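You operate a simulated robot arm through the tools that you are given. There is no shell and no other tool.

You are at the controls of a simulated robot arm. One attempt, no reset.

JOB
Put things in order on the worktop of the preparation bench. At the end: the grey rubber tapper stands where the yellow vial stood; the yellow vial stands where the short guard tube stood; the short guard tube stands where the green polishing block stood; the green polishing block stands on top of the white filter box (marked "FILTERS"); whatever was shut is shut again. Leave all else as you found it, and nothing knocked over.

Only the result counts: the job must be done as asked and must still hold three seconds after the hand-in. Knocking over, shifting, dropping, spilling or breaking anything else fails it.

ROBOT AND FRAMES
A 6-joint arm with a two-finger parallel gripper, fixed in place. Base frame: the origin is on the floor under the middle of its stand, x ahead of it, y to its left, z up; the work surface is at about z = 0.9. Readings come in m, degrees, newtons and seconds.
With the tool pointing down near the work surface it reaches from about 0.24 to 0.64 m from the base axis. Its first joint turns from -66.0 to 66.0 degrees. Payload 2.7 kg.
Tool frame: the origin (TCP) lies between the finger pads and is the grasp point; the fingertips stand 0.023 m ahead of it; z points along the fingers, y is the line along which they close. The gripper opens to 0.094 m. The fingers are 0.038 m wide and 0.01 m thick; the gripper's body (0.054 by 0.096 m) begins 0.039 m behind the TCP.
Orientation is told as [roll, pitch, yaw] about the base's x, y, z axes, in that order, counted from this pose: with the fingers straight down and closing along the base's y, the tool's x points along the base's -x, its y along +y and its z along -z.

CONTROLS
- The arm moves only by the tool step_arm. Its arguments are lists of equal length, an entry for each row: "rotation": the turn, a rotation vector about the tool's x, y, z in degrees, a list of three; "dp": the shift along the tool's x, y, z in m, a list of three; "grip": the closure, from 0 (fully open) to 1 (shut). In form: {"rotation": [[rx, ry, rz], ...], "dp": [[tx, ty, tz], ...], "grip": [grip, ...]}. A call has 1 to 20 rows; each row shifts and turns the commanded pose from where the row before left it, along the tool's axes as they then stand. Each row takes 0.2 s and may step no farther than 0.05 m and 8.6 degrees from the row before; otherwise, or with a gripper value out of range, the whole call is refused. A pose out of reach is approached as far as the arm can. The call stops where the force on the tool passes 40 N (or 10 N more than at its start, if that is more) or the arm is blocked; 0.2 s more then pass. The fingers move at their own pace (about 0.045 m/s each) and stop on an object; they squeeze with about 25 N. The grip force told is the motor's: it shows also when the fingers shut on nothing. Time passes only in rows, and 0.2 s behind the last, so rows that do not move let the fingers close. The reply holds the time, the measured pose of the TCP, the force on the tool along the base axes, the opening and the grip force, in the units named above and with some noise, with the torque about the TCP (base axes, N m) and any sound that the robot's microphone picked up.
- Cameras (640 x 400 px; columns grow to the right, rows downward): "scene" is fixed at [0.0771, -0.4422, 1.4131]; the picture's right is [0.72, -0.69, 0.00], its down [-0.44, -0.46, -0.78] and it looks along [0.54, 0.56, -0.63] (base axes); focal length 263 px, centre (320, 200). "wrist" rides on the gripper at [0.086, 0.016, -0.074] in the tool frame; the picture's right is [-0.18, 0.98, 0.00], its down [-0.58, -0.11, -0.81] and it looks along [-0.79, -0.15, 0.59] (tool axes); focal length 243 px, centre (320, 200). There is no depth. A picture from a camera that has moved, and an enlarged one, comes with that camera's place and axes in the base frame and with its lens. The place of the scene camera against the robot may be out by one fixed shift of up to 0.018 m in any direction.
- camera(camera): a new picture of that camera. The clock stands still meanwhile.
- enlarge(camera, box): a new picture of the part [left, top, right, bottom] of that camera's present view, enlarged. The clock stands still meanwhile.
- job_done(): hands the job in; it is judged then, once.

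Places have to be worked out from the pictures, the camera data and where the tool is seen. Open the gripper and draw the arm clear of the work before you hand the job in, unless the task says otherwise.

The tools are called after ">>>" as name(argument=value, ...) on one line, values as JSON. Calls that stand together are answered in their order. step_arm: Moves the arm, as the interface text tells. Its arguments: {"type":"object","properties":{"rotation":{"type":"array","items":{"type":"array","items":{"type":"number"}}},"dp":{"type":"array","items":{"type":"array","items":{"type":"number"}}},"grip":{"type":"array","items":{"type":"number"}}},"required":["rotation","dp","grip"]} The other tools are called the same way: camera (camera) takes a picture; enlarge (camera, box) takes an enlarged picture of a part of a camera's view; job_done () hands the job in.

At the start:

```text
t: 0.0
ee_pos: [0.3462, -0.1203, 1.2332]
orientation: [-0.1, 0.1, -0.1]
wrist_force: [-0.8, -0.9, 0.4]
ft_torque: [0.03, 0.01, -0.01]
width: 0.0939
grasp_force: 0.1
```

scene: 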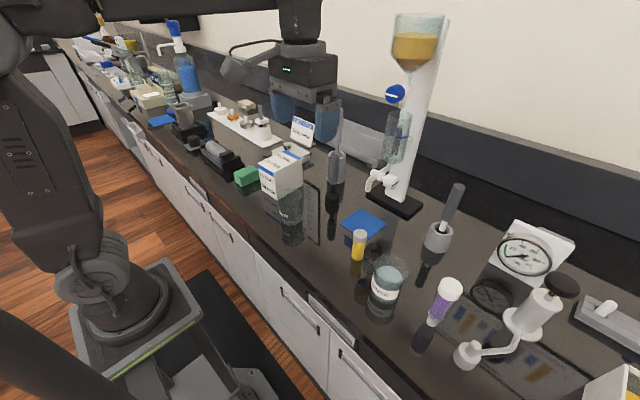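
wrist: 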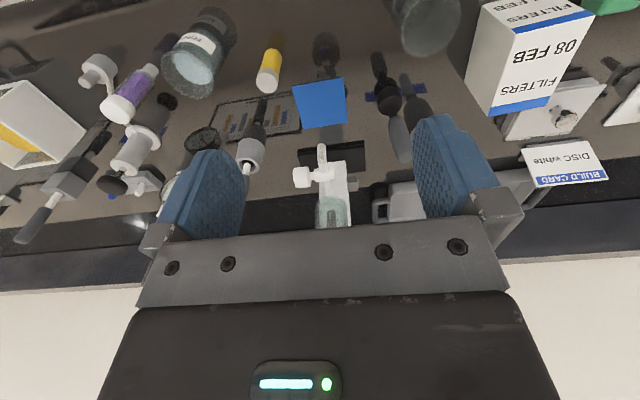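

I start by looking at the scene more closely to identify the vial, the tapper, the guard tube, the green block and the filter box.

>>> enlarge(camera="scene", box=[200, 80, 360, 240])

>>> enlarge(camera="scene", box=[320, 160, 480, 320])

>>> enlarge(camera="scene", box=[420, 180, 640, 400])

>>> enlarge(camera="wrist", box=[0, 0, 320, 220])

>>> enlarge(camera="wrist", box=[320, 0, 640, 220])

```text
2.50 times, centred on (280, 160) of scene
camera zoom: at [0.0771, -0.4422, 1.4131], right [0.72, -0.69, 0.0], down [-0.44, -0.46, -0.78], along [0.54, 0.56, -0.63], focal length 658 px, centre (420, 300)
```

zoom: 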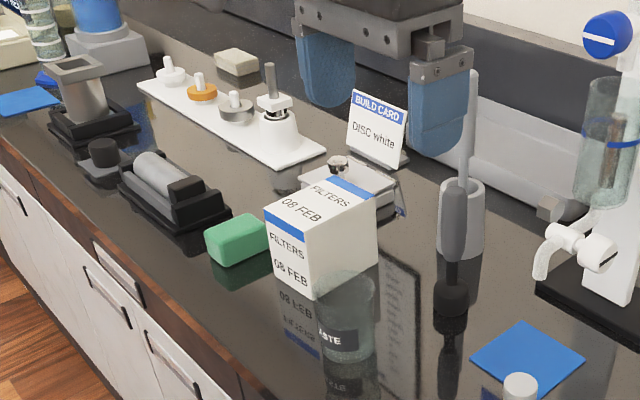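

```text
2.50 times, centred on (400, 240) of scene
camera zoom: at [0.0771, -0.4422, 1.4131], right [0.72, -0.69, 0.0], down [-0.44, -0.46, -0.78], along [0.54, 0.56, -0.63], focal length 658 px, centre (120, 100)
```

zoom: 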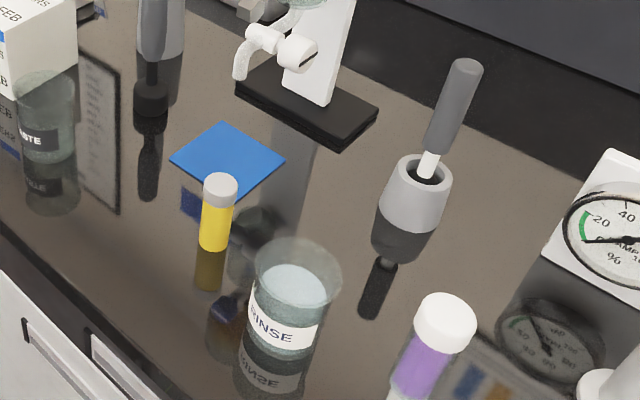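

```text
1.82 times, centred on (530, 290) of scene
camera zoom: at [0.0771, -0.4422, 1.4131], right [0.72, -0.69, 0.0], down [-0.44, -0.46, -0.78], along [0.54, 0.56, -0.63], focal length 479 px, centre (-62, 36)
```

zoom: 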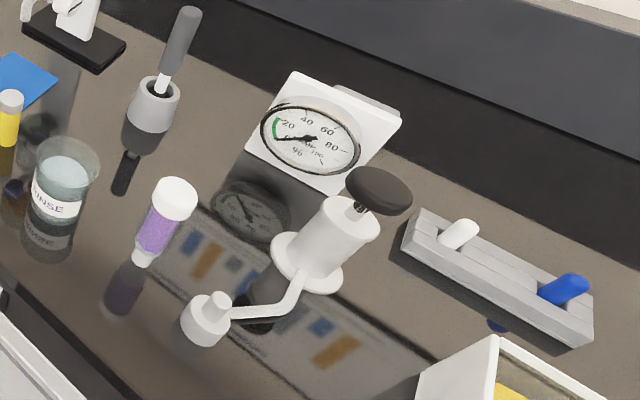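

```text
1.82 times, centred on (160, 110) of wrist
camera zoom: at [0.2598, -0.1039, 1.306], right [0.18, 0.98, 0.0], down [0.58, -0.11, 0.81], along [0.79, -0.15, -0.59], focal length 441 px, centre (611, 364)
```

zoom: 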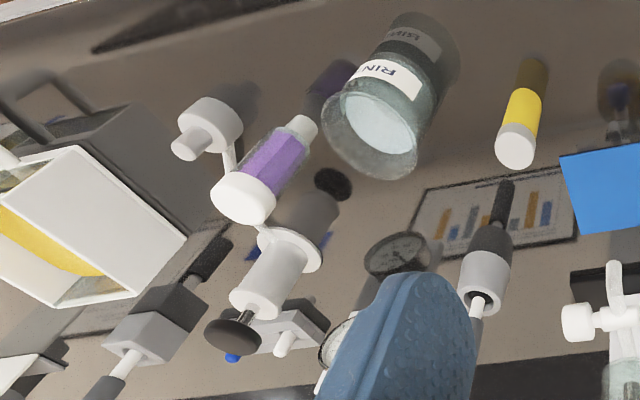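

```text
1.82 times, centred on (480, 110) of wrist
camera zoom: at [0.2598, -0.1039, 1.306], right [0.18, 0.98, 0.0], down [0.58, -0.11, 0.81], along [0.79, -0.15, -0.59], focal length 441 px, centre (29, 364)
```

zoom: 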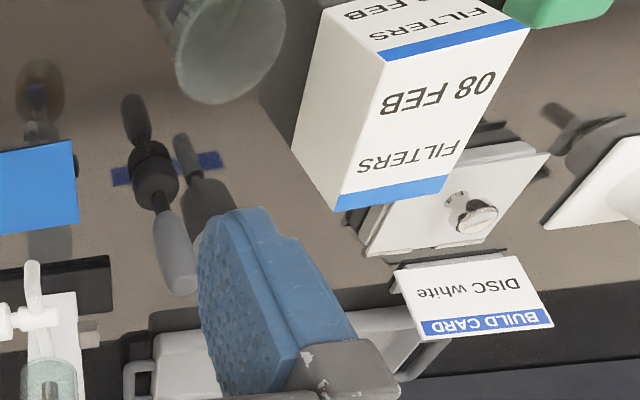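

The guard tube seems to be the purple-filled tube with a white cap; the tapper is not yet clear. I enlarge further on the grey candidates and the box at the lower right.

>>> enlarge(camera="scene", box=[305, 95, 375, 235])

>>> enlarge(camera="wrist", box=[350, 30, 450, 130])

>>> enlarge(camera="scene", box=[520, 300, 640, 400])

>>> enlarge(camera="scene", box=[60, 10, 220, 170])

>>> enlarge(camera="scene", box=[400, 260, 500, 370])

```text
2.86 times, centred on (340, 165) of scene
camera zoom: at [0.0771, -0.4422, 1.4131], right [0.72, -0.69, 0.0], down [-0.44, -0.46, -0.78], along [0.54, 0.56, -0.63], focal length 752 px, centre (263, 300)
```

zoom: 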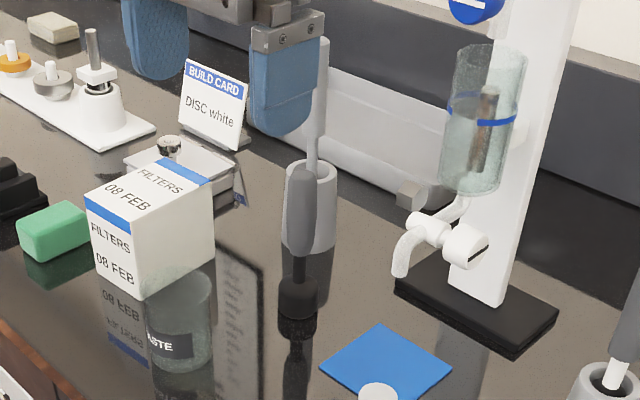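

```text
4.00 times, centred on (400, 80) of wrist
camera zoom: at [0.2598, -0.1039, 1.306], right [0.18, 0.98, 0.0], down [0.58, -0.11, 0.81], along [0.79, -0.15, -0.59], focal length 970 px, centre (0, 680)
```

zoom: 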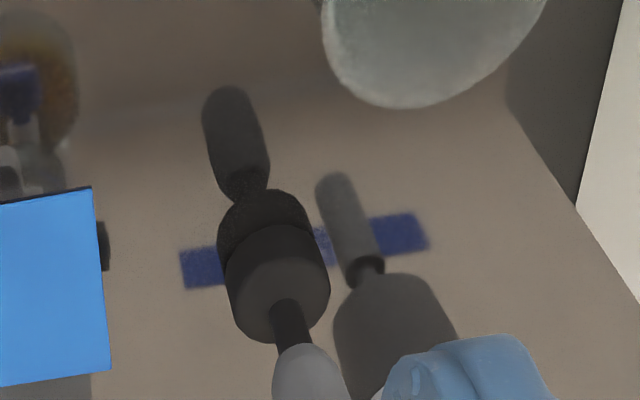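

```text
4.00 times, centred on (580, 350) of scene
camera zoom: at [0.0771, -0.4422, 1.4131], right [0.72, -0.69, 0.0], down [-0.44, -0.46, -0.78], along [0.54, 0.56, -0.63], focal length 1053 px, centre (-720, -400)
```

zoom: 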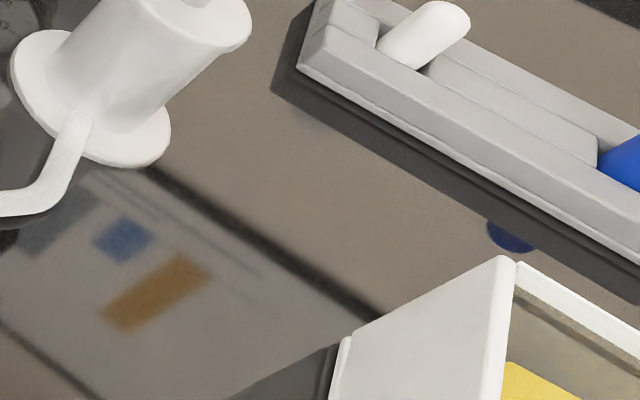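

```text
2.50 times, centred on (140, 90) of scene
camera zoom: at [0.0771, -0.4422, 1.4131], right [0.72, -0.69, 0.0], down [-0.44, -0.46, -0.78], along [0.54, 0.56, -0.63], focal length 658 px, centre (770, 475)
```

zoom: 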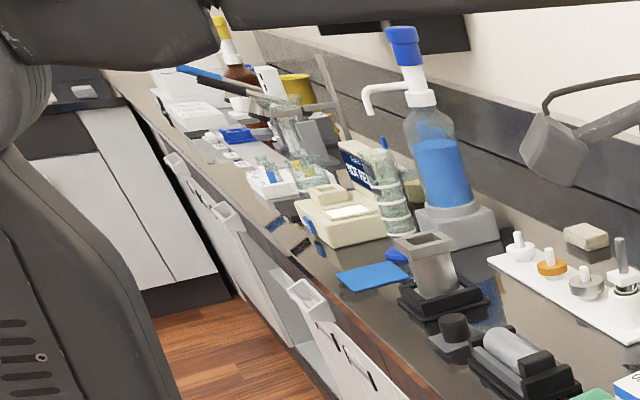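

```text
3.64 times, centred on (450, 315) of scene
camera zoom: at [0.0771, -0.4422, 1.4131], right [0.72, -0.69, 0.0], down [-0.44, -0.46, -0.78], along [0.54, 0.56, -0.63], focal length 957 px, centre (-153, -218)
```

zoom: 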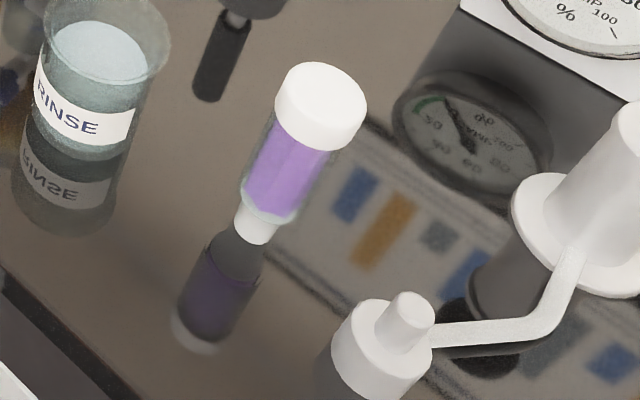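

The tapper looks to be the standing tool with a grey handle, dark neck and dark disc foot near (0.54, -0.02). I survey with the wrist camera by moving high over the right side first.

>>> step_arm(rotation=[[0, 0, 0], [0, 0, 0], [0, 0, 0], [0, 0, 0], [0, 0, 0]], dp=[[0.01, -0.045, 0], [0.01, -0.045, 0], [0.01, -0.045, 0], [0.01, -0.045, 0], [0.01, -0.045, 0]], grip=[0, 0, 0, 0, 0])

>>> camera(camera="wrist")

>>> camera(camera="scene")

```text
t: 1.2
ee_pos: [0.297, -0.3462, 1.232]
orientation: [0.0, -0.1, 0.0]
wrist_force: [-0.2, -0.1, -0.1]
ft_torque: [0.0, 0.01, -0.01]
width: 0.094
grasp_force: 0.1
```

```text
taken
camera wrist: at [0.2085, -0.3296, 1.3064], right [0.18, 0.98, 0.0], down [0.58, -0.11, 0.81], along [0.79, -0.15, -0.59], focal length 243 px, centre (320, 200)
```

wrist: 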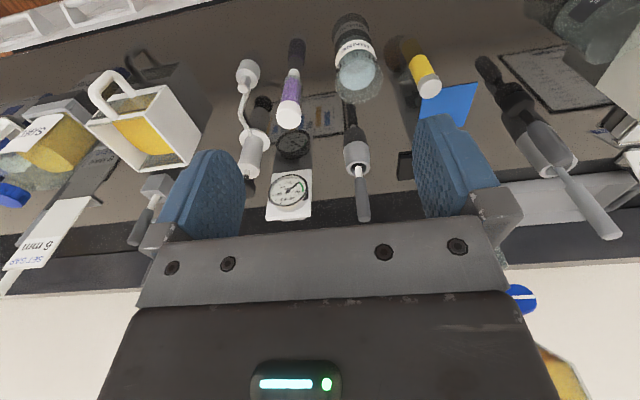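

```text
taken
```

scene: 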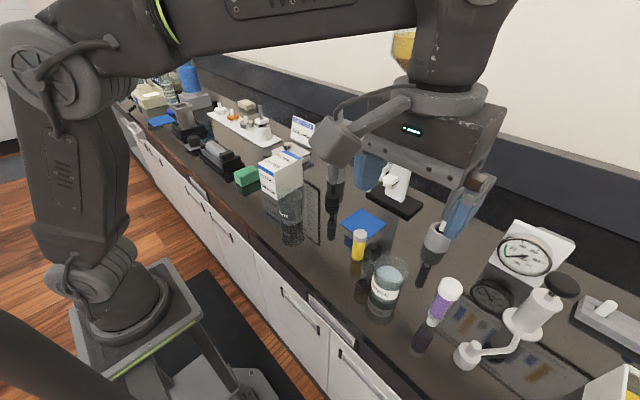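

I enlarge the right-hand part of this wrist view to identify the objects there.

>>> enlarge(camera="wrist", box=[0, 20, 240, 240])

>>> enlarge(camera="wrist", box=[220, 0, 480, 220])

>>> enlarge(camera="wrist", box=[440, 0, 640, 250])

```text
1.82 times, centred on (120, 130) of wrist
camera zoom: at [0.2085, -0.3296, 1.3064], right [0.18, 0.98, 0.0], down [0.58, -0.11, 0.81], along [0.79, -0.15, -0.59], focal length 441 px, centre (684, 327)
```

zoom: 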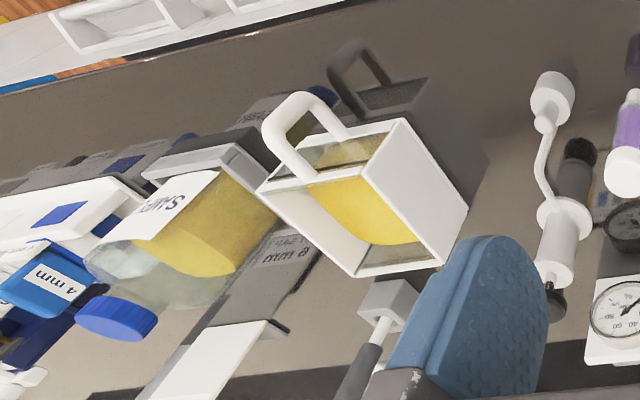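

```text
1.82 times, centred on (350, 110) of wrist
camera zoom: at [0.2085, -0.3296, 1.3064], right [0.18, 0.98, 0.0], down [0.58, -0.11, 0.81], along [0.79, -0.15, -0.59], focal length 441 px, centre (266, 364)
```

zoom: 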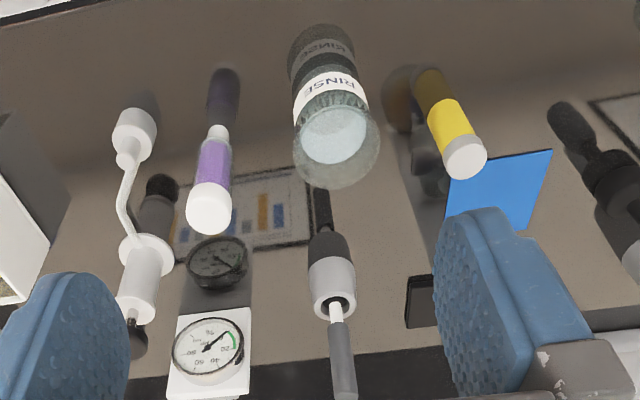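

```text
1.60 times, centred on (540, 125) of wrist
camera zoom: at [0.2085, -0.3296, 1.3064], right [0.18, 0.98, 0.0], down [0.58, -0.11, 0.81], along [0.79, -0.15, -0.59], focal length 388 px, centre (-32, 320)
```

zoom: 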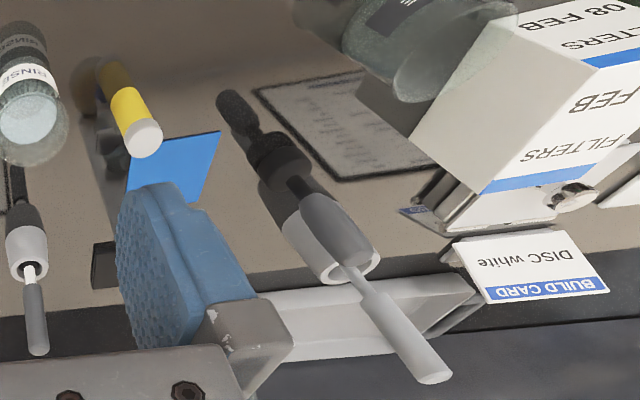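

The purple tube stands alone, with the RINSE beaker nearby. I go to the left side next, staying high, to see the block, filter box and anything shut.

>>> step_arm(rotation=[[0, 0, 0], [0, 0, 0], [0, 0, 0], [0, 0, 0], [0, 0, 0], [0, 0, 0], [0, 0, 0], [0, 0, 0], [0, 0, 0], [0, 0, 0]], dp=[[0, 0.047, 0], [0, 0.047, 0], [0, 0.047, 0], [0, 0.047, 0], [0, 0.047, 0], [0, 0.047, 0], [0, 0.047, 0], [0, 0.047, 0], [0, 0.047, 0], [0, 0.047, 0]], grip=[0, 0, 0, 0, 0, 0, 0, 0, 0, 0])

>>> camera(camera="wrist")

>>> camera(camera="scene")

```text
t: 3.4
ee_pos: [0.2967, 0.1263, 1.2341]
orientation: [-0.2, 0.1, -0.1]
wrist_force: [-0.3, 0.2, 0.3]
ft_torque: [-0.01, 0.01, -0.01]
width: 0.094
grasp_force: 0.1
```

```text
taken
camera wrist: at [0.2091, 0.1426, 1.3057], right [0.19, 0.98, 0.0], down [0.58, -0.11, 0.81], along [0.79, -0.15, -0.59], focal length 243 px, centre (320, 200)
```

wrist: 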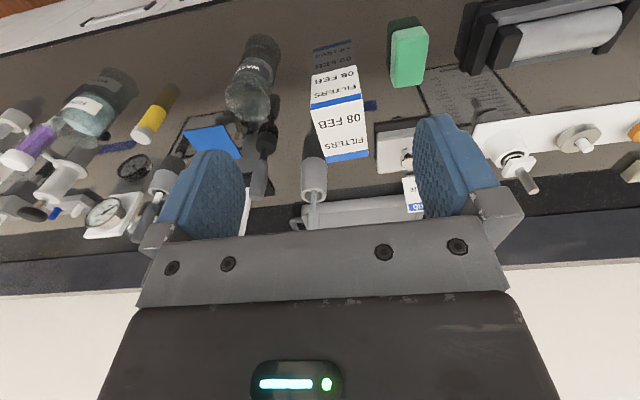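

```text
taken
```

scene: 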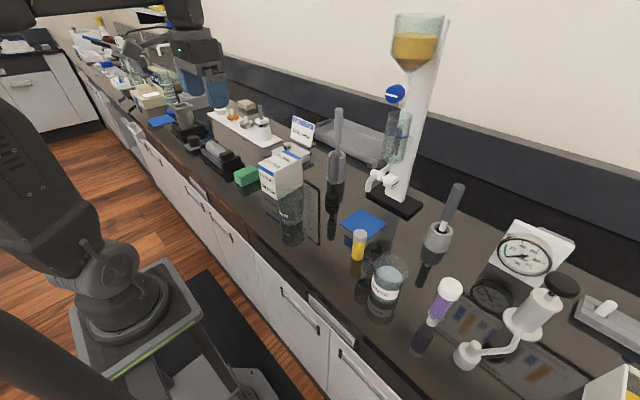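

>>> enlarge(camera="wrist", box=[220, 20, 420, 220])

>>> enlarge(camera="wrist", box=[380, 0, 640, 220])

>>> enlarge(camera="scene", box=[225, 95, 385, 255])

>>> enlarge(camera="scene", box=[300, 90, 400, 240])

```text
2.00 times, centred on (320, 120) of wrist
camera zoom: at [0.2091, 0.1426, 1.3057], right [0.19, 0.98, 0.0], down [0.58, -0.11, 0.81], along [0.79, -0.15, -0.59], focal length 485 px, centre (320, 360)
```

zoom: 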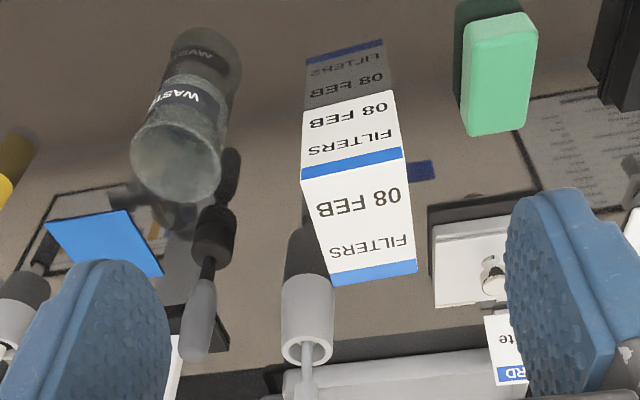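

```text
1.82 times, centred on (510, 110) of wrist
camera zoom: at [0.2091, 0.1426, 1.3057], right [0.19, 0.98, 0.0], down [0.58, -0.11, 0.81], along [0.79, -0.15, -0.59], focal length 441 px, centre (-26, 364)
```

zoom: 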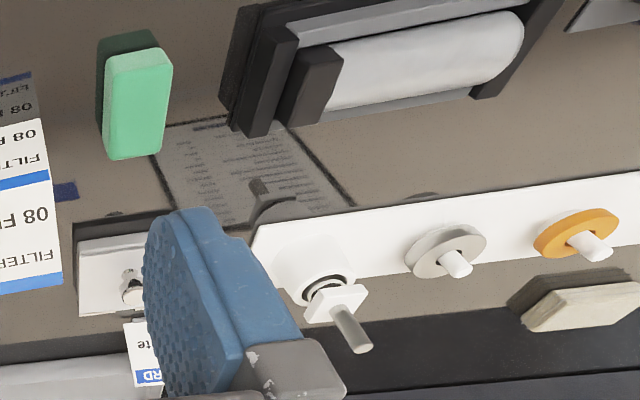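

```text
2.50 times, centred on (305, 175) of scene
camera zoom: at [0.0771, -0.4422, 1.4131], right [0.72, -0.69, 0.0], down [-0.44, -0.46, -0.78], along [0.54, 0.56, -0.63], focal length 658 px, centre (358, 262)
```

zoom: 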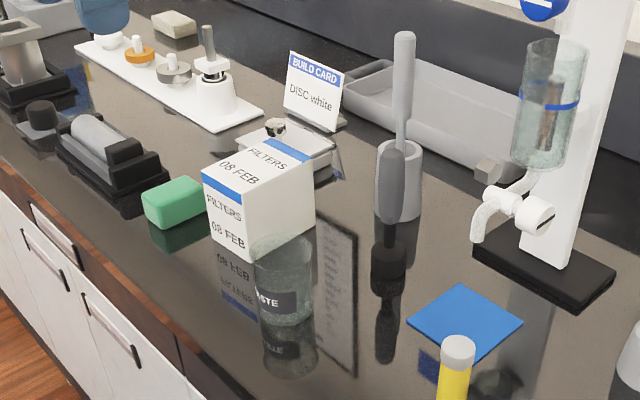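

```text
2.67 times, centred on (350, 165) of scene
camera zoom: at [0.0771, -0.4422, 1.4131], right [0.72, -0.69, 0.0], down [-0.44, -0.46, -0.78], along [0.54, 0.56, -0.63], focal length 702 px, centre (240, 293)
```

zoom: 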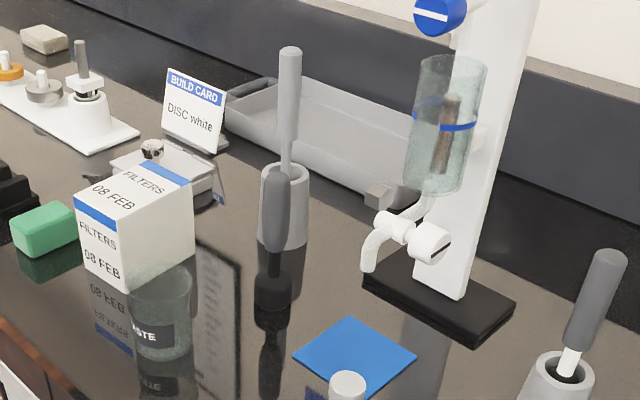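

Now the plan is clear: block → filter box, guard tube → block's place, vial → tube's place, tapper → vial's place. My first estimates are block ≈ (0.400, 0.241), filter box ≈ x 0.407–0.515, y 0.093–0.167, top z ≈ 0.99. I hover closer over the block to measure it.

>>> step_arm(rotation=[[0, 0, 0], [0, 0, 0], [0, 0, 0], [0, 0, 0], [0, 0, 0]], dp=[[-0.0206, 0.023, 0.0268], [-0.0206, 0.023, 0.0268], [-0.0206, 0.023, 0.0268], [-0.0206, 0.023, 0.0268], [-0.0206, 0.023, 0.0268]], grip=[0, 0, 0, 0, 0])

>>> camera(camera="wrist")

>>> camera(camera="scene")

```text
t: 4.6
ee_pos: [0.4009, 0.2382, 1.0976]
orientation: [-0.1, -0.1, 0.0]
wrist_force: [-0.1, 0.1, 0.1]
ft_torque: [0.04, 0.02, -0.01]
width: 0.0939
grasp_force: 0.0
```

```text
taken
camera wrist: at [0.3135, 0.2551, 1.171], right [0.18, 0.98, 0.0], down [0.58, -0.11, 0.81], along [0.79, -0.15, -0.59], focal length 243 px, centre (320, 200)
```

wrist: 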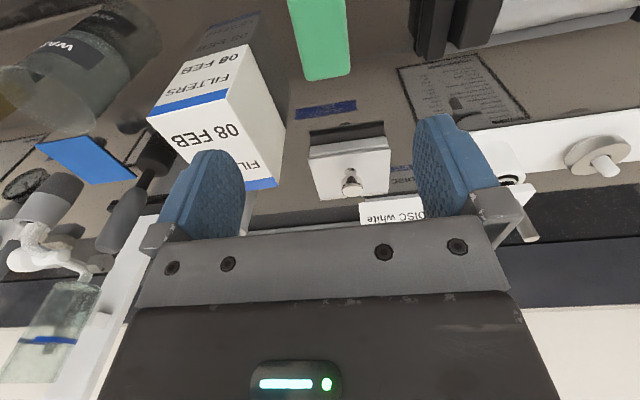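

```text
taken
```

scene: 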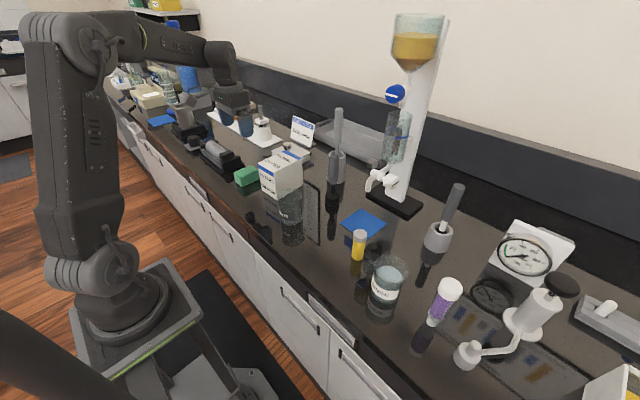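

The block's top seems to be at about z = 0.95. I back off toward the robot and lower a bit for a full view of the block and filter box.

>>> step_arm(rotation=[[0, 0, 0], [0, 0, 0], [0, 0, 0]], dp=[[0.04, -0.01, 0.01], [0.04, -0.01, 0.01], [0.04, -0.01, 0.01]], grip=[0, 0, 0])

>>> camera(camera="wrist")

>>> enlarge(camera="wrist", box=[200, 0, 440, 150])

>>> enlarge(camera="scene", box=[220, 130, 320, 220])

```text
t: 5.4
ee_pos: [0.2804, 0.2069, 1.0687]
orientation: [-0.1, 0.1, -0.1]
wrist_force: [0.3, -0.6, 0.1]
ft_torque: [0.01, -0.05, -0.02]
width: 0.0938
grasp_force: 0.1
```

```text
taken
camera wrist: at [0.1928, 0.2238, 1.1419], right [0.18, 0.98, 0.0], down [0.58, -0.11, 0.81], along [0.79, -0.15, -0.59], focal length 243 px, centre (320, 200)
```

wrist: 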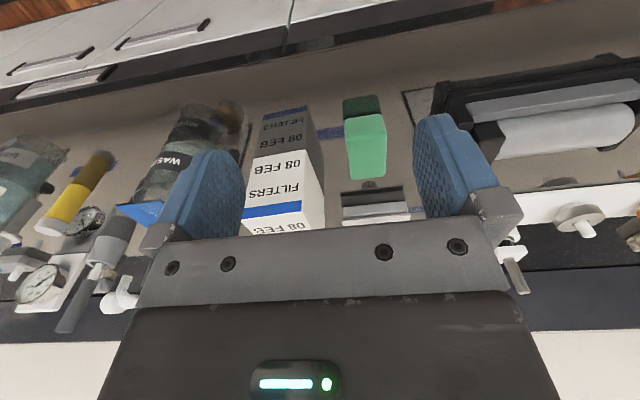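

```text
2.67 times, centred on (320, 75) of wrist
camera zoom: at [0.1928, 0.2238, 1.1419], right [0.18, 0.98, 0.0], down [0.58, -0.11, 0.81], along [0.79, -0.15, -0.59], focal length 647 px, centre (320, 533)
```

zoom: 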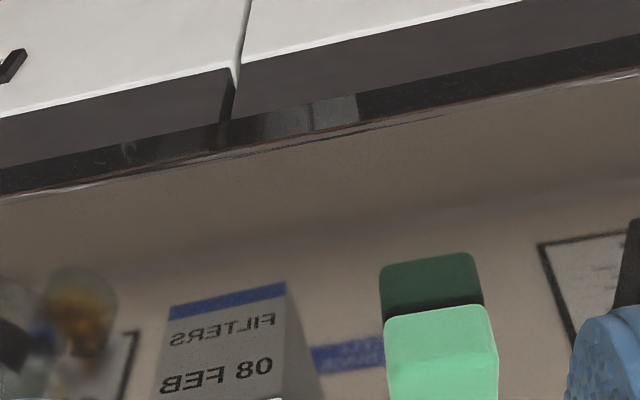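

```text
4.44 times, centred on (270, 175) of scene
camera zoom: at [0.0771, -0.4421, 1.4131], right [0.72, -0.69, 0.0], down [-0.44, -0.46, -0.78], along [0.54, 0.56, -0.63], focal length 1170 px, centre (542, 311)
```

zoom: 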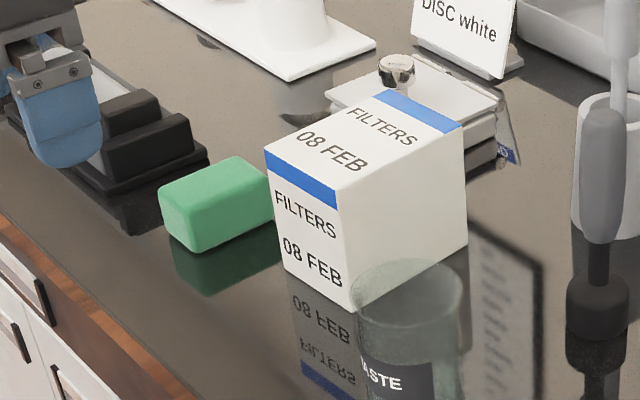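

Combining views, the block is about 0.070 × 0.045 × 0.04 m, centred at ≈ (0.396, 0.240), nearly aligned with the base axes. I move above it at z ≈ 0.99 with a slightly narrowed gripper and check alignment.

>>> step_arm(rotation=[[0, 0, 0], [0, 0, 0], [0, 0, 0], [0, 0, 0], [0, 0, 0], [0, 0, 0], [0, 0, 0]], dp=[[-0.023, 0.0066, 0.0], [-0.023, 0.0066, 0.0], [-0.023, 0.0066, 0], [-0.023, 0.0066, 0], [-0.0236, 0.0066, 0], [0, 0, 0.038], [0, 0, 0.038]], grip=[0.2, 0.2, 0.2, 0.2, 0.2, 0.2, 0.2])

>>> camera(camera="wrist")

>>> enlarge(camera="scene", box=[200, 100, 320, 220])

```text
t: 7.0
ee_pos: [0.3944, 0.2416, 0.9925]
orientation: [0.0, -0.1, 0.1]
wrist_force: [0.2, 0.4, -0.7]
ft_torque: [-0.02, 0.0, 0.02]
width: 0.0752
grasp_force: 0.1
```

```text
taken
camera wrist: at [0.308, 0.2579, 1.0655], right [0.18, 0.98, 0.0], down [0.58, -0.11, 0.81], along [0.79, -0.15, -0.59], focal length 243 px, centre (320, 200)
```

wrist: 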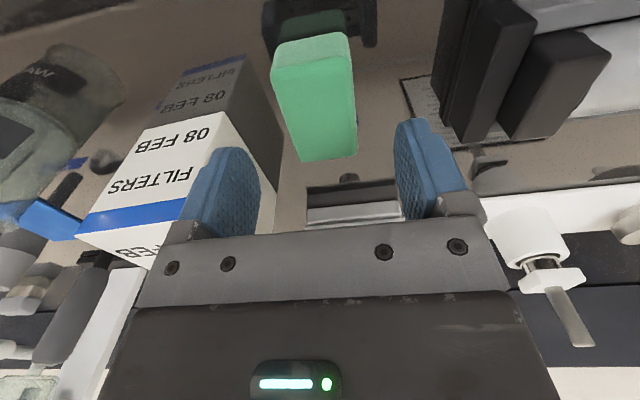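

```text
3.33 times, centred on (260, 160) of scene
camera zoom: at [0.0771, -0.4421, 1.4131], right [0.72, -0.69, 0.0], down [-0.44, -0.46, -0.78], along [0.54, 0.56, -0.63], focal length 878 px, centre (520, 333)
```

zoom: 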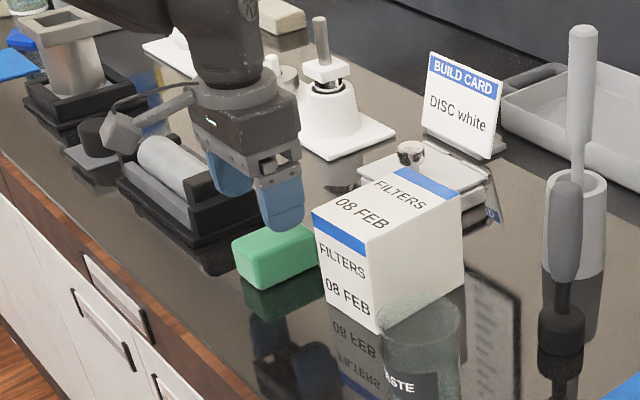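

The block sits centred between the fingers (measured centre ≈ (0.396, 0.242)). I descend to z ≈ 0.930 and close.

>>> step_arm(rotation=[[0, 0, 0], [0, 0, 0], [0, 0, 0], [0, 0, 0], [0, 0, 0], [0, 0, 0], [0, 0, 0]], dp=[[-0.002, 0, 0.022], [0, 0, 0.022], [0, 0, 0.018], [0, 0, 0], [0, 0, 0], [0, 0, 0], [0, 0, 0]], grip=[0.2, 0.2, 0.2, 0.6, 0.7, 0.8, 0.8])

>>> camera(camera="wrist")

```text
t: 8.6
ee_pos: [0.3972, 0.2417, 0.9296]
orientation: [-0.1, 0.0, 0.1]
wrist_force: [0.8, -0.3, 0.1]
ft_torque: [0.02, 0.01, 0.01]
width: 0.0442
grasp_force: 24.5
```

```text
taken
camera wrist: at [0.3104, 0.2586, 1.0026], right [0.18, 0.98, 0.0], down [0.58, -0.11, 0.81], along [0.79, -0.15, -0.59], focal length 243 px, centre (320, 200)
```

wrist: 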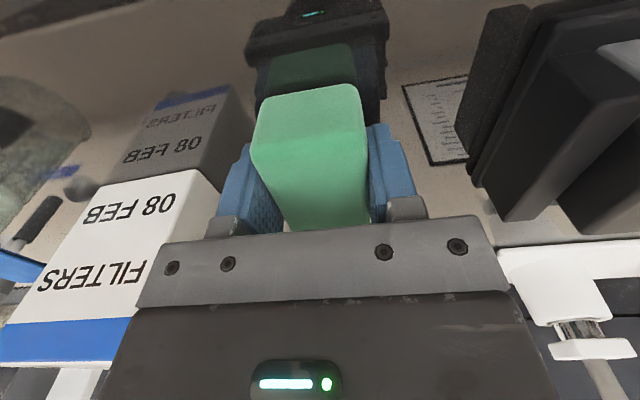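

The block is held (width 0.044 m); I note its place as (0.3965, 0.2415). I lift it straight up to z ≈ 1.07, carry it over the filter box and look before lowering.

>>> step_arm(rotation=[[0, 0, 0], [0, 0, 0], [0, 0, 0], [0, 0, 0], [0, 0, 0], [0, 0, 0], [0, 0, 0], [0, 0, 0], [0, 0, 0], [0, 0, 0]], dp=[[0, 0, -0.02], [0, 0, -0.03], [0, 0, -0.03], [0, 0, -0.03], [0, 0, -0.03], [-0.016, -0.0278, 0], [-0.016, -0.0278, 0], [-0.016, -0.0278, 0], [-0.016, -0.0278, 0], [0, 0, 0]], grip=[0.8, 0.8, 0.8, 0.8, 0.8, 0.8, 0.8, 0.8, 0.8, 0.8])

>>> camera(camera="wrist")

>>> enlarge(camera="scene", box=[220, 100, 340, 220])

```text
t: 10.8
ee_pos: [0.4605, 0.1302, 1.0721]
orientation: [-0.2, 0.0, 0.0]
wrist_force: [-0.3, 0.0, -0.2]
ft_torque: [0.03, -0.01, 0.0]
width: 0.0442
grasp_force: 25.1
```

```text
taken
camera wrist: at [0.374, 0.1474, 1.1447], right [0.18, 0.98, 0.0], down [0.58, -0.11, 0.81], along [0.79, -0.15, -0.59], focal length 243 px, centre (320, 200)
```

wrist: 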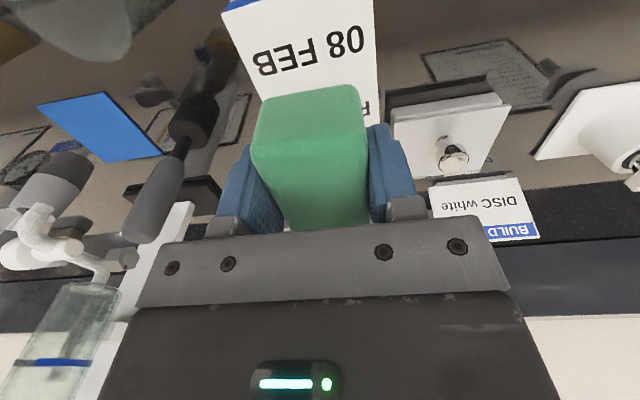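

```text
3.33 times, centred on (280, 160) of scene
camera zoom: at [0.0771, -0.4422, 1.4131], right [0.72, -0.69, 0.0], down [-0.44, -0.46, -0.78], along [0.54, 0.56, -0.63], focal length 878 px, centre (453, 333)
```

zoom: 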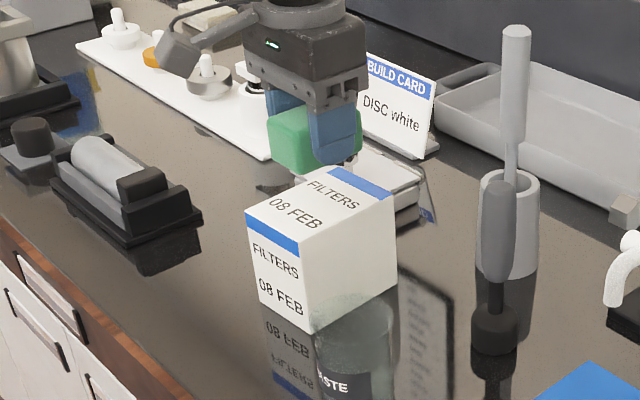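

The box's top spans y ≈ 0.091–0.168 and x from 0.407, so the block hangs centred over it. I lower it in small steps, watching the force for contact.

>>> step_arm(rotation=[[0, 0, 0], [0, 0, 0], [0, 0, 0], [0, 0, 0]], dp=[[0, 0, 0.015], [0, 0, 0.015], [0, 0, 0.008], [0, 0, 0]], grip=[0.8, 0.8, 0.8, 0.8])

>>> enlarge(camera="scene", box=[230, 110, 330, 210])

```text
t: 11.8
ee_pos: [0.4609, 0.1305, 1.0317]
orientation: [-0.1, 0.0, 0.0]
wrist_force: [-0.4, 0.4, 0.4]
ft_torque: [0.02, 0.04, 0.02]
width: 0.044
grasp_force: 25.5
```

```text
4.00 times, centred on (280, 160) of scene
camera zoom: at [0.0771, -0.4421, 1.4131], right [0.72, -0.69, 0.0], down [-0.44, -0.46, -0.78], along [0.54, 0.56, -0.63], focal length 1053 px, centre (480, 360)
```

zoom: 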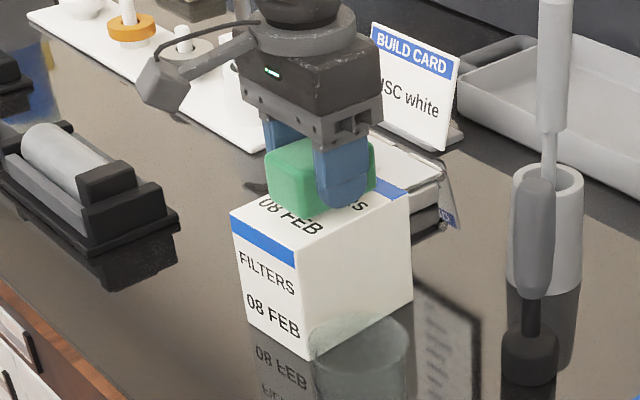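

No contact yet at TCP z = 1.032. I lower on in 2 mm steps.

>>> step_arm(rotation=[[0, 0, 0], [0, 0, 0], [0, 0, 0]], dp=[[0, 0, 0.002], [0, 0, 0.002], [0, 0, 0.001]], grip=[0.8, 0.8, 0.8])

```text
t: 12.6
ee_pos: [0.4616, 0.1303, 1.0287]
orientation: [-0.3, -0.2, 0.1]
wrist_force: [-2.8, -1.4, 14.9]
ft_torque: [-0.03, 0.37, 0.01]
width: 0.0442
grasp_force: 24.6
```

Contact at TCP z ≈ 1.029 (15 N), so the box top is ≈ 0.999. I ease up 1.5 mm, open the fingers and look.

>>> step_arm(rotation=[[0, 0, 0], [0, 0, 0], [0, 0, 0], [0, 0, 0], [0, 0, 0]], dp=[[0, 0, -0.0015], [0, 0, 0], [0, 0, 0], [0, 0, 0], [0, 0, 0]], grip=[0.8, 0.5, 0.4, 0.25, 0.2])

>>> camera(camera="wrist")

>>> enlarge(camera="scene", box=[230, 110, 330, 210])

```text
t: 13.8
ee_pos: [0.4616, 0.1309, 1.0281]
orientation: [-0.2, -0.1, 0.1]
wrist_force: [-0.8, 0.3, 0.4]
ft_torque: [0.01, -0.01, 0.02]
width: 0.0749
grasp_force: 0.1
```

```text
taken
camera wrist: at [0.3744, 0.1476, 1.1022], right [0.18, 0.98, 0.0], down [0.58, -0.11, 0.81], along [0.79, -0.15, -0.59], focal length 243 px, centre (320, 200)
```

wrist: 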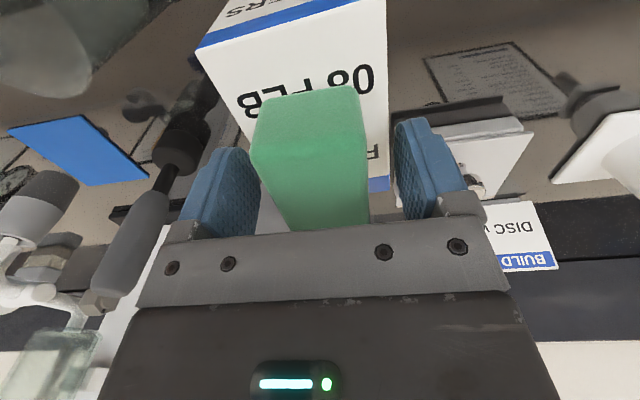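

```text
4.00 times, centred on (280, 160) of scene
camera zoom: at [0.0771, -0.4421, 1.4131], right [0.72, -0.69, 0.0], down [-0.44, -0.46, -0.78], along [0.54, 0.56, -0.63], focal length 1053 px, centre (480, 360)
```

zoom: 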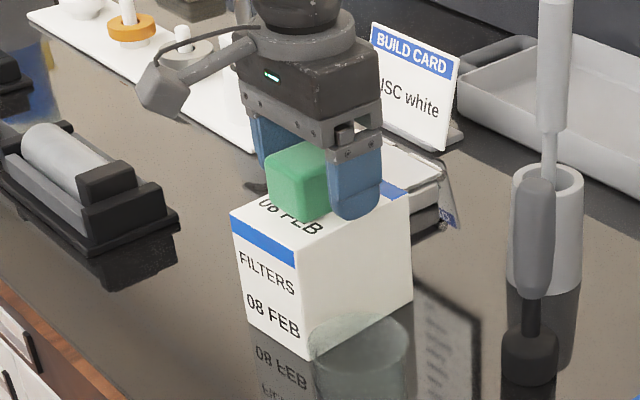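

The block rests on the filter box. I lift straight up and travel at z ≈ 1.2 over to the guard tube's side for a closer look.

>>> step_arm(rotation=[[0, 0, 0], [0, 0, 0], [0, 0, 0], [0, 0, 0], [0, 0, 0], [0, 0, 0], [0, 0, 0], [0, 0, 0], [0, 0, 0], [0, 0, 0], [0, 0, 0], [0, 0, 0], [0, 0, 0], [0, 0, 0], [0, 0, 0], [0, 0, 0], [0, 0, 0]], dp=[[0, 0, -0.02], [0, 0, -0.04], [0, 0, -0.04], [0, 0, -0.04], [0, 0, -0.03], [0.015, -0.0425, 0], [0.015, -0.0425, 0], [0.015, -0.0425, 0], [0.015, -0.0425, 0], [0.015, -0.0425, 0], [0.015, -0.0425, 0], [0.015, -0.0425, 0], [0.015, -0.0425, 0], [0.015, -0.0425, 0], [0.015, -0.0425, 0], [0.015, -0.0425, 0], [0.015, -0.0425, 0.02]], grip=[0.2, 0.2, 0.1, 0, 0, 0, 0, 0, 0, 0, 0, 0, 0, 0, 0, 0, 0])

>>> camera(camera="wrist")

>>> camera(camera="scene")

```text
t: 17.4
ee_pos: [0.2809, -0.3805, 1.1785]
orientation: [-0.1, -0.1, 0.0]
wrist_force: [1.0, -0.8, -0.9]
ft_torque: [0.03, 0.0, 0.0]
width: 0.0941
grasp_force: 0.0
```

```text
taken
camera wrist: at [0.1936, -0.3648, 1.2513], right [0.18, 0.98, 0.0], down [0.58, -0.11, 0.81], along [0.79, -0.15, -0.59], focal length 243 px, centre (320, 200)
```

wrist: 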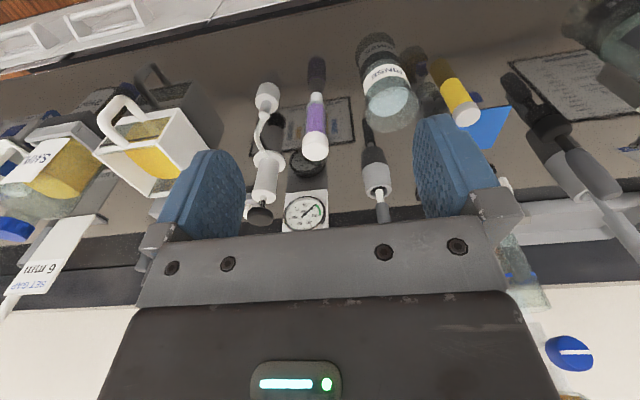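

```text
taken
```

scene: 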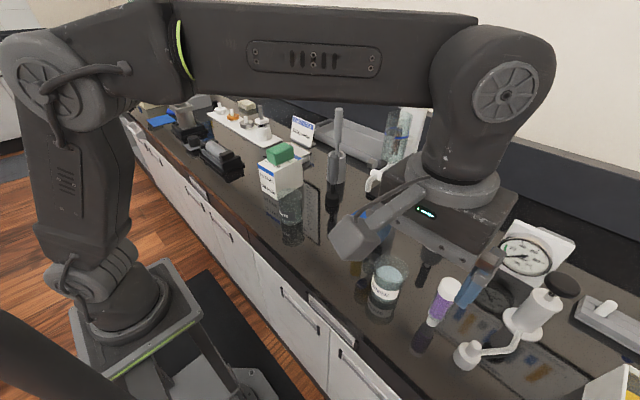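

>>> enlarge(camera="wrist", box=[230, 30, 400, 200])

>>> enlarge(camera="scene", box=[400, 250, 520, 370])

>>> enlarge(camera="scene", box=[220, 110, 340, 230])

```text
2.35 times, centred on (315, 115) of wrist
camera zoom: at [0.1936, -0.3648, 1.2513], right [0.18, 0.98, 0.0], down [0.58, -0.11, 0.81], along [0.79, -0.15, -0.59], focal length 571 px, centre (332, 400)
```

zoom: 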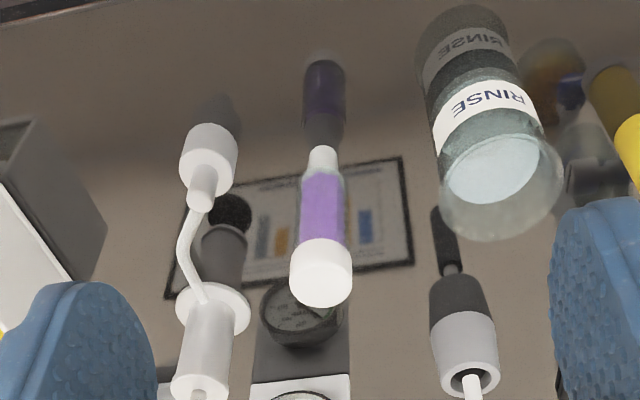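

```text
3.33 times, centred on (460, 310) of scene
camera zoom: at [0.0771, -0.4422, 1.4131], right [0.72, -0.69, 0.0], down [-0.44, -0.46, -0.78], along [0.54, 0.56, -0.63], focal length 878 px, centre (-147, -167)
```

zoom: 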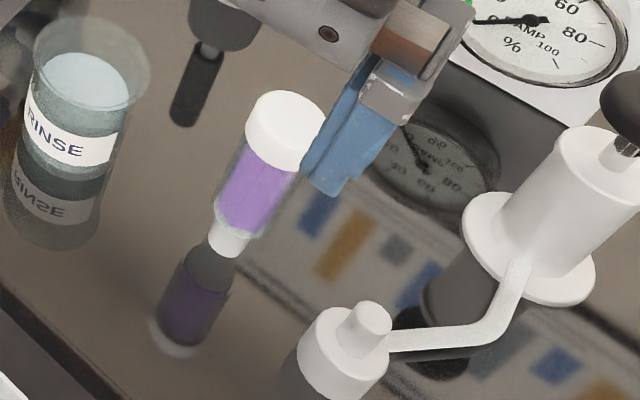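

```text
3.33 times, centred on (280, 170) of scene
camera zoom: at [0.0771, -0.4422, 1.4131], right [0.72, -0.69, 0.0], down [-0.44, -0.46, -0.78], along [0.54, 0.56, -0.63], focal length 878 px, centre (453, 300)
```

zoom: 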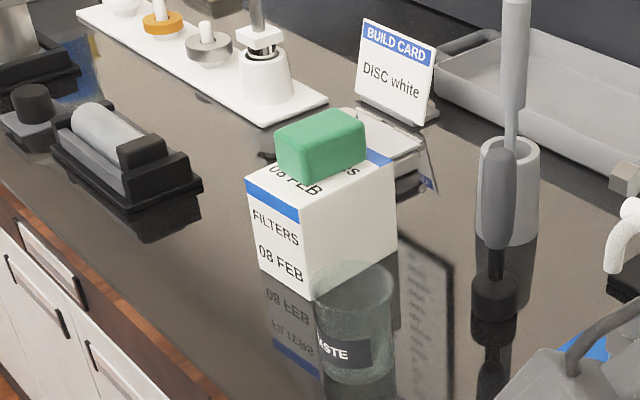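

The block is placed well. The guard tube stands at ≈ (0.397, -0.409), about 0.125 m tall, with a ~0.033 m cap on top. I move in a bit for a second measurement.

>>> step_arm(rotation=[[0, 0, 0], [0, 0, 0], [0, 0, 0]], dp=[[-0.005, -0.01, 0.025], [-0.005, -0.01, 0.025], [-0.005, -0.01, 0.025]], grip=[0.3, 0.36, 0.36])

>>> camera(camera="wrist")

>>> enlarge(camera="wrist", box=[230, 30, 400, 200])

```text
t: 18.2
ee_pos: [0.2942, -0.4094, 1.1054]
orientation: [-0.1, 0.0, 0.0]
wrist_force: [-0.5, 0.8, 0.5]
ft_torque: [0.0, 0.02, 0.02]
width: 0.06
grasp_force: 0.0
```

```text
taken
camera wrist: at [0.2064, -0.3931, 1.178], right [0.18, 0.98, 0.0], down [0.58, -0.11, 0.81], along [0.79, -0.15, -0.59], focal length 243 px, centre (320, 200)
```

wrist: 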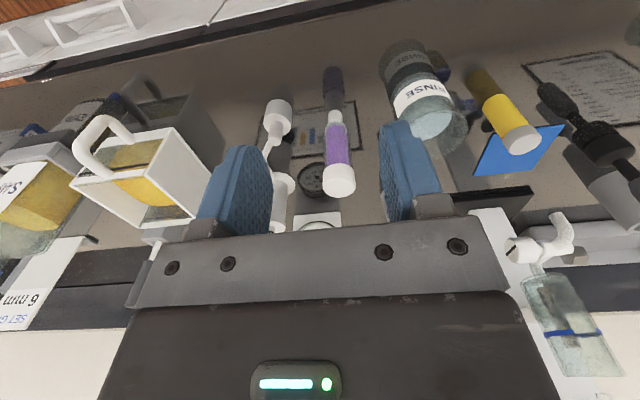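

```text
2.35 times, centred on (315, 115) of wrist
camera zoom: at [0.2064, -0.3931, 1.178], right [0.18, 0.98, 0.0], down [0.58, -0.11, 0.81], along [0.79, -0.15, -0.59], focal length 571 px, centre (332, 400)
```

zoom: 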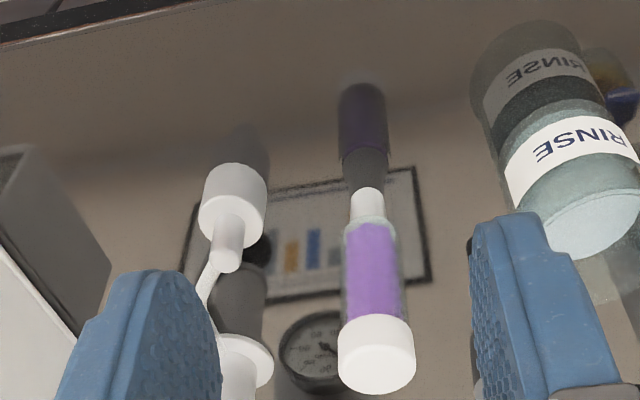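

The tube's axis is at ≈ (0.398, -0.409). I move over it at z ≈ 1.075 and check the alignment between the fingers.

>>> step_arm(rotation=[[0, 0, 0], [0, 0, 0], [0, 0, 0], [0, 0, 0]], dp=[[-0.026, 0, 0], [-0.026, 0, 0], [-0.026, 0, 0.015], [-0.026, 0, 0.015]], grip=[0.36, 0.36, 0.36, 0.36])

>>> camera(camera="wrist")

>>> enlarge(camera="scene", box=[380, 220, 540, 380])

```text
t: 19.2
ee_pos: [0.4005, -0.4082, 1.0754]
orientation: [0.0, 0.0, 0.0]
wrist_force: [0.9, -0.4, 1.4]
ft_torque: [-0.02, 0.05, -0.03]
width: 0.0602
grasp_force: 0.1
```

```text
taken
camera wrist: at [0.3141, -0.3923, 1.1487], right [0.18, 0.98, 0.0], down [0.58, -0.11, 0.81], along [0.79, -0.15, -0.59], focal length 243 px, centre (320, 200)
```

wrist: 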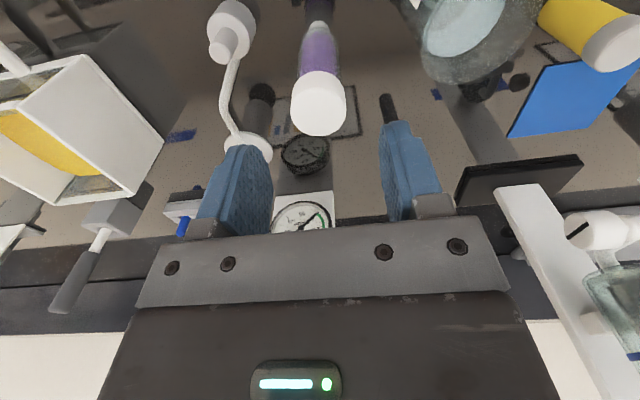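

```text
2.50 times, centred on (460, 300) of scene
camera zoom: at [0.0771, -0.4422, 1.4131], right [0.72, -0.69, 0.0], down [-0.44, -0.46, -0.78], along [0.54, 0.56, -0.63], focal length 658 px, centre (-30, -50)
```

zoom: 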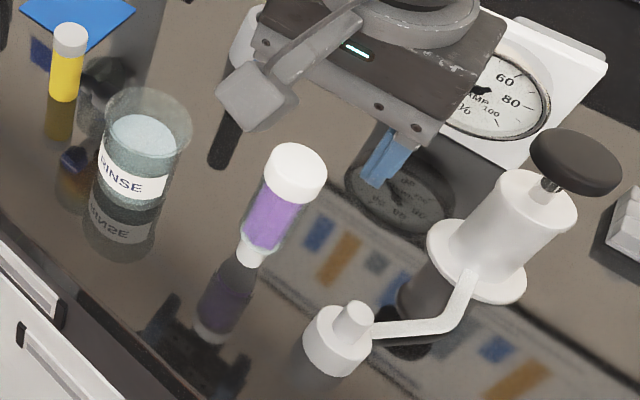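

The cap lies on the gripper's column, ~4 mm nearer than the TCP. I correct x, descend to z ≈ 1.004 around the cap and close.

>>> step_arm(rotation=[[0, 0, 0], [0, 0, 0], [0, 0, 0], [0, 0, 0], [0, 0, 0]], dp=[[0.004, 0, 0.012], [0, 0, 0.02], [0, 0, 0.02], [0, 0, 0.019], [0, 0, 0]], grip=[0.36, 0.36, 0.36, 0.36, 0.36])

>>> camera(camera="wrist")

>>> enlarge(camera="scene", box=[380, 220, 540, 380])

```text
t: 20.4
ee_pos: [0.3978, -0.4077, 1.0035]
orientation: [-0.1, 0.0, 0.0]
wrist_force: [0.1, -0.2, 1.4]
ft_torque: [0.01, -0.02, -0.02]
width: 0.0603
grasp_force: 0.1
```

```text
taken
camera wrist: at [0.3107, -0.3918, 1.0767], right [0.18, 0.98, 0.0], down [0.58, -0.11, 0.81], along [0.79, -0.15, -0.59], focal length 243 px, centre (320, 200)
```

wrist: 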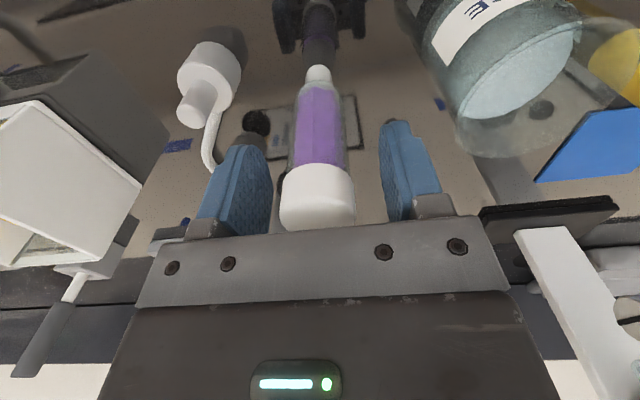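

```text
2.50 times, centred on (460, 300) of scene
camera zoom: at [0.0771, -0.4422, 1.4131], right [0.72, -0.69, 0.0], down [-0.44, -0.46, -0.78], along [0.54, 0.56, -0.63], focal length 658 px, centre (-30, -50)
```

zoom: 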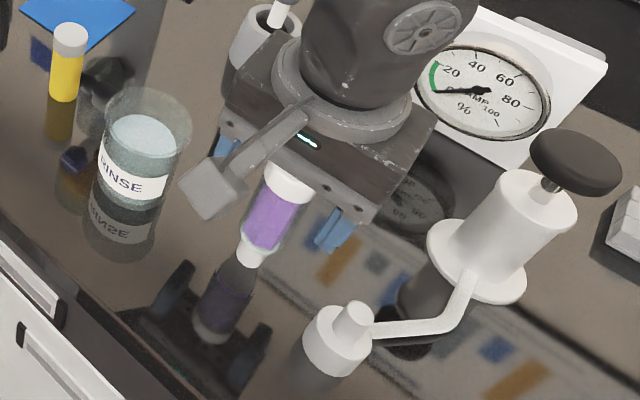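

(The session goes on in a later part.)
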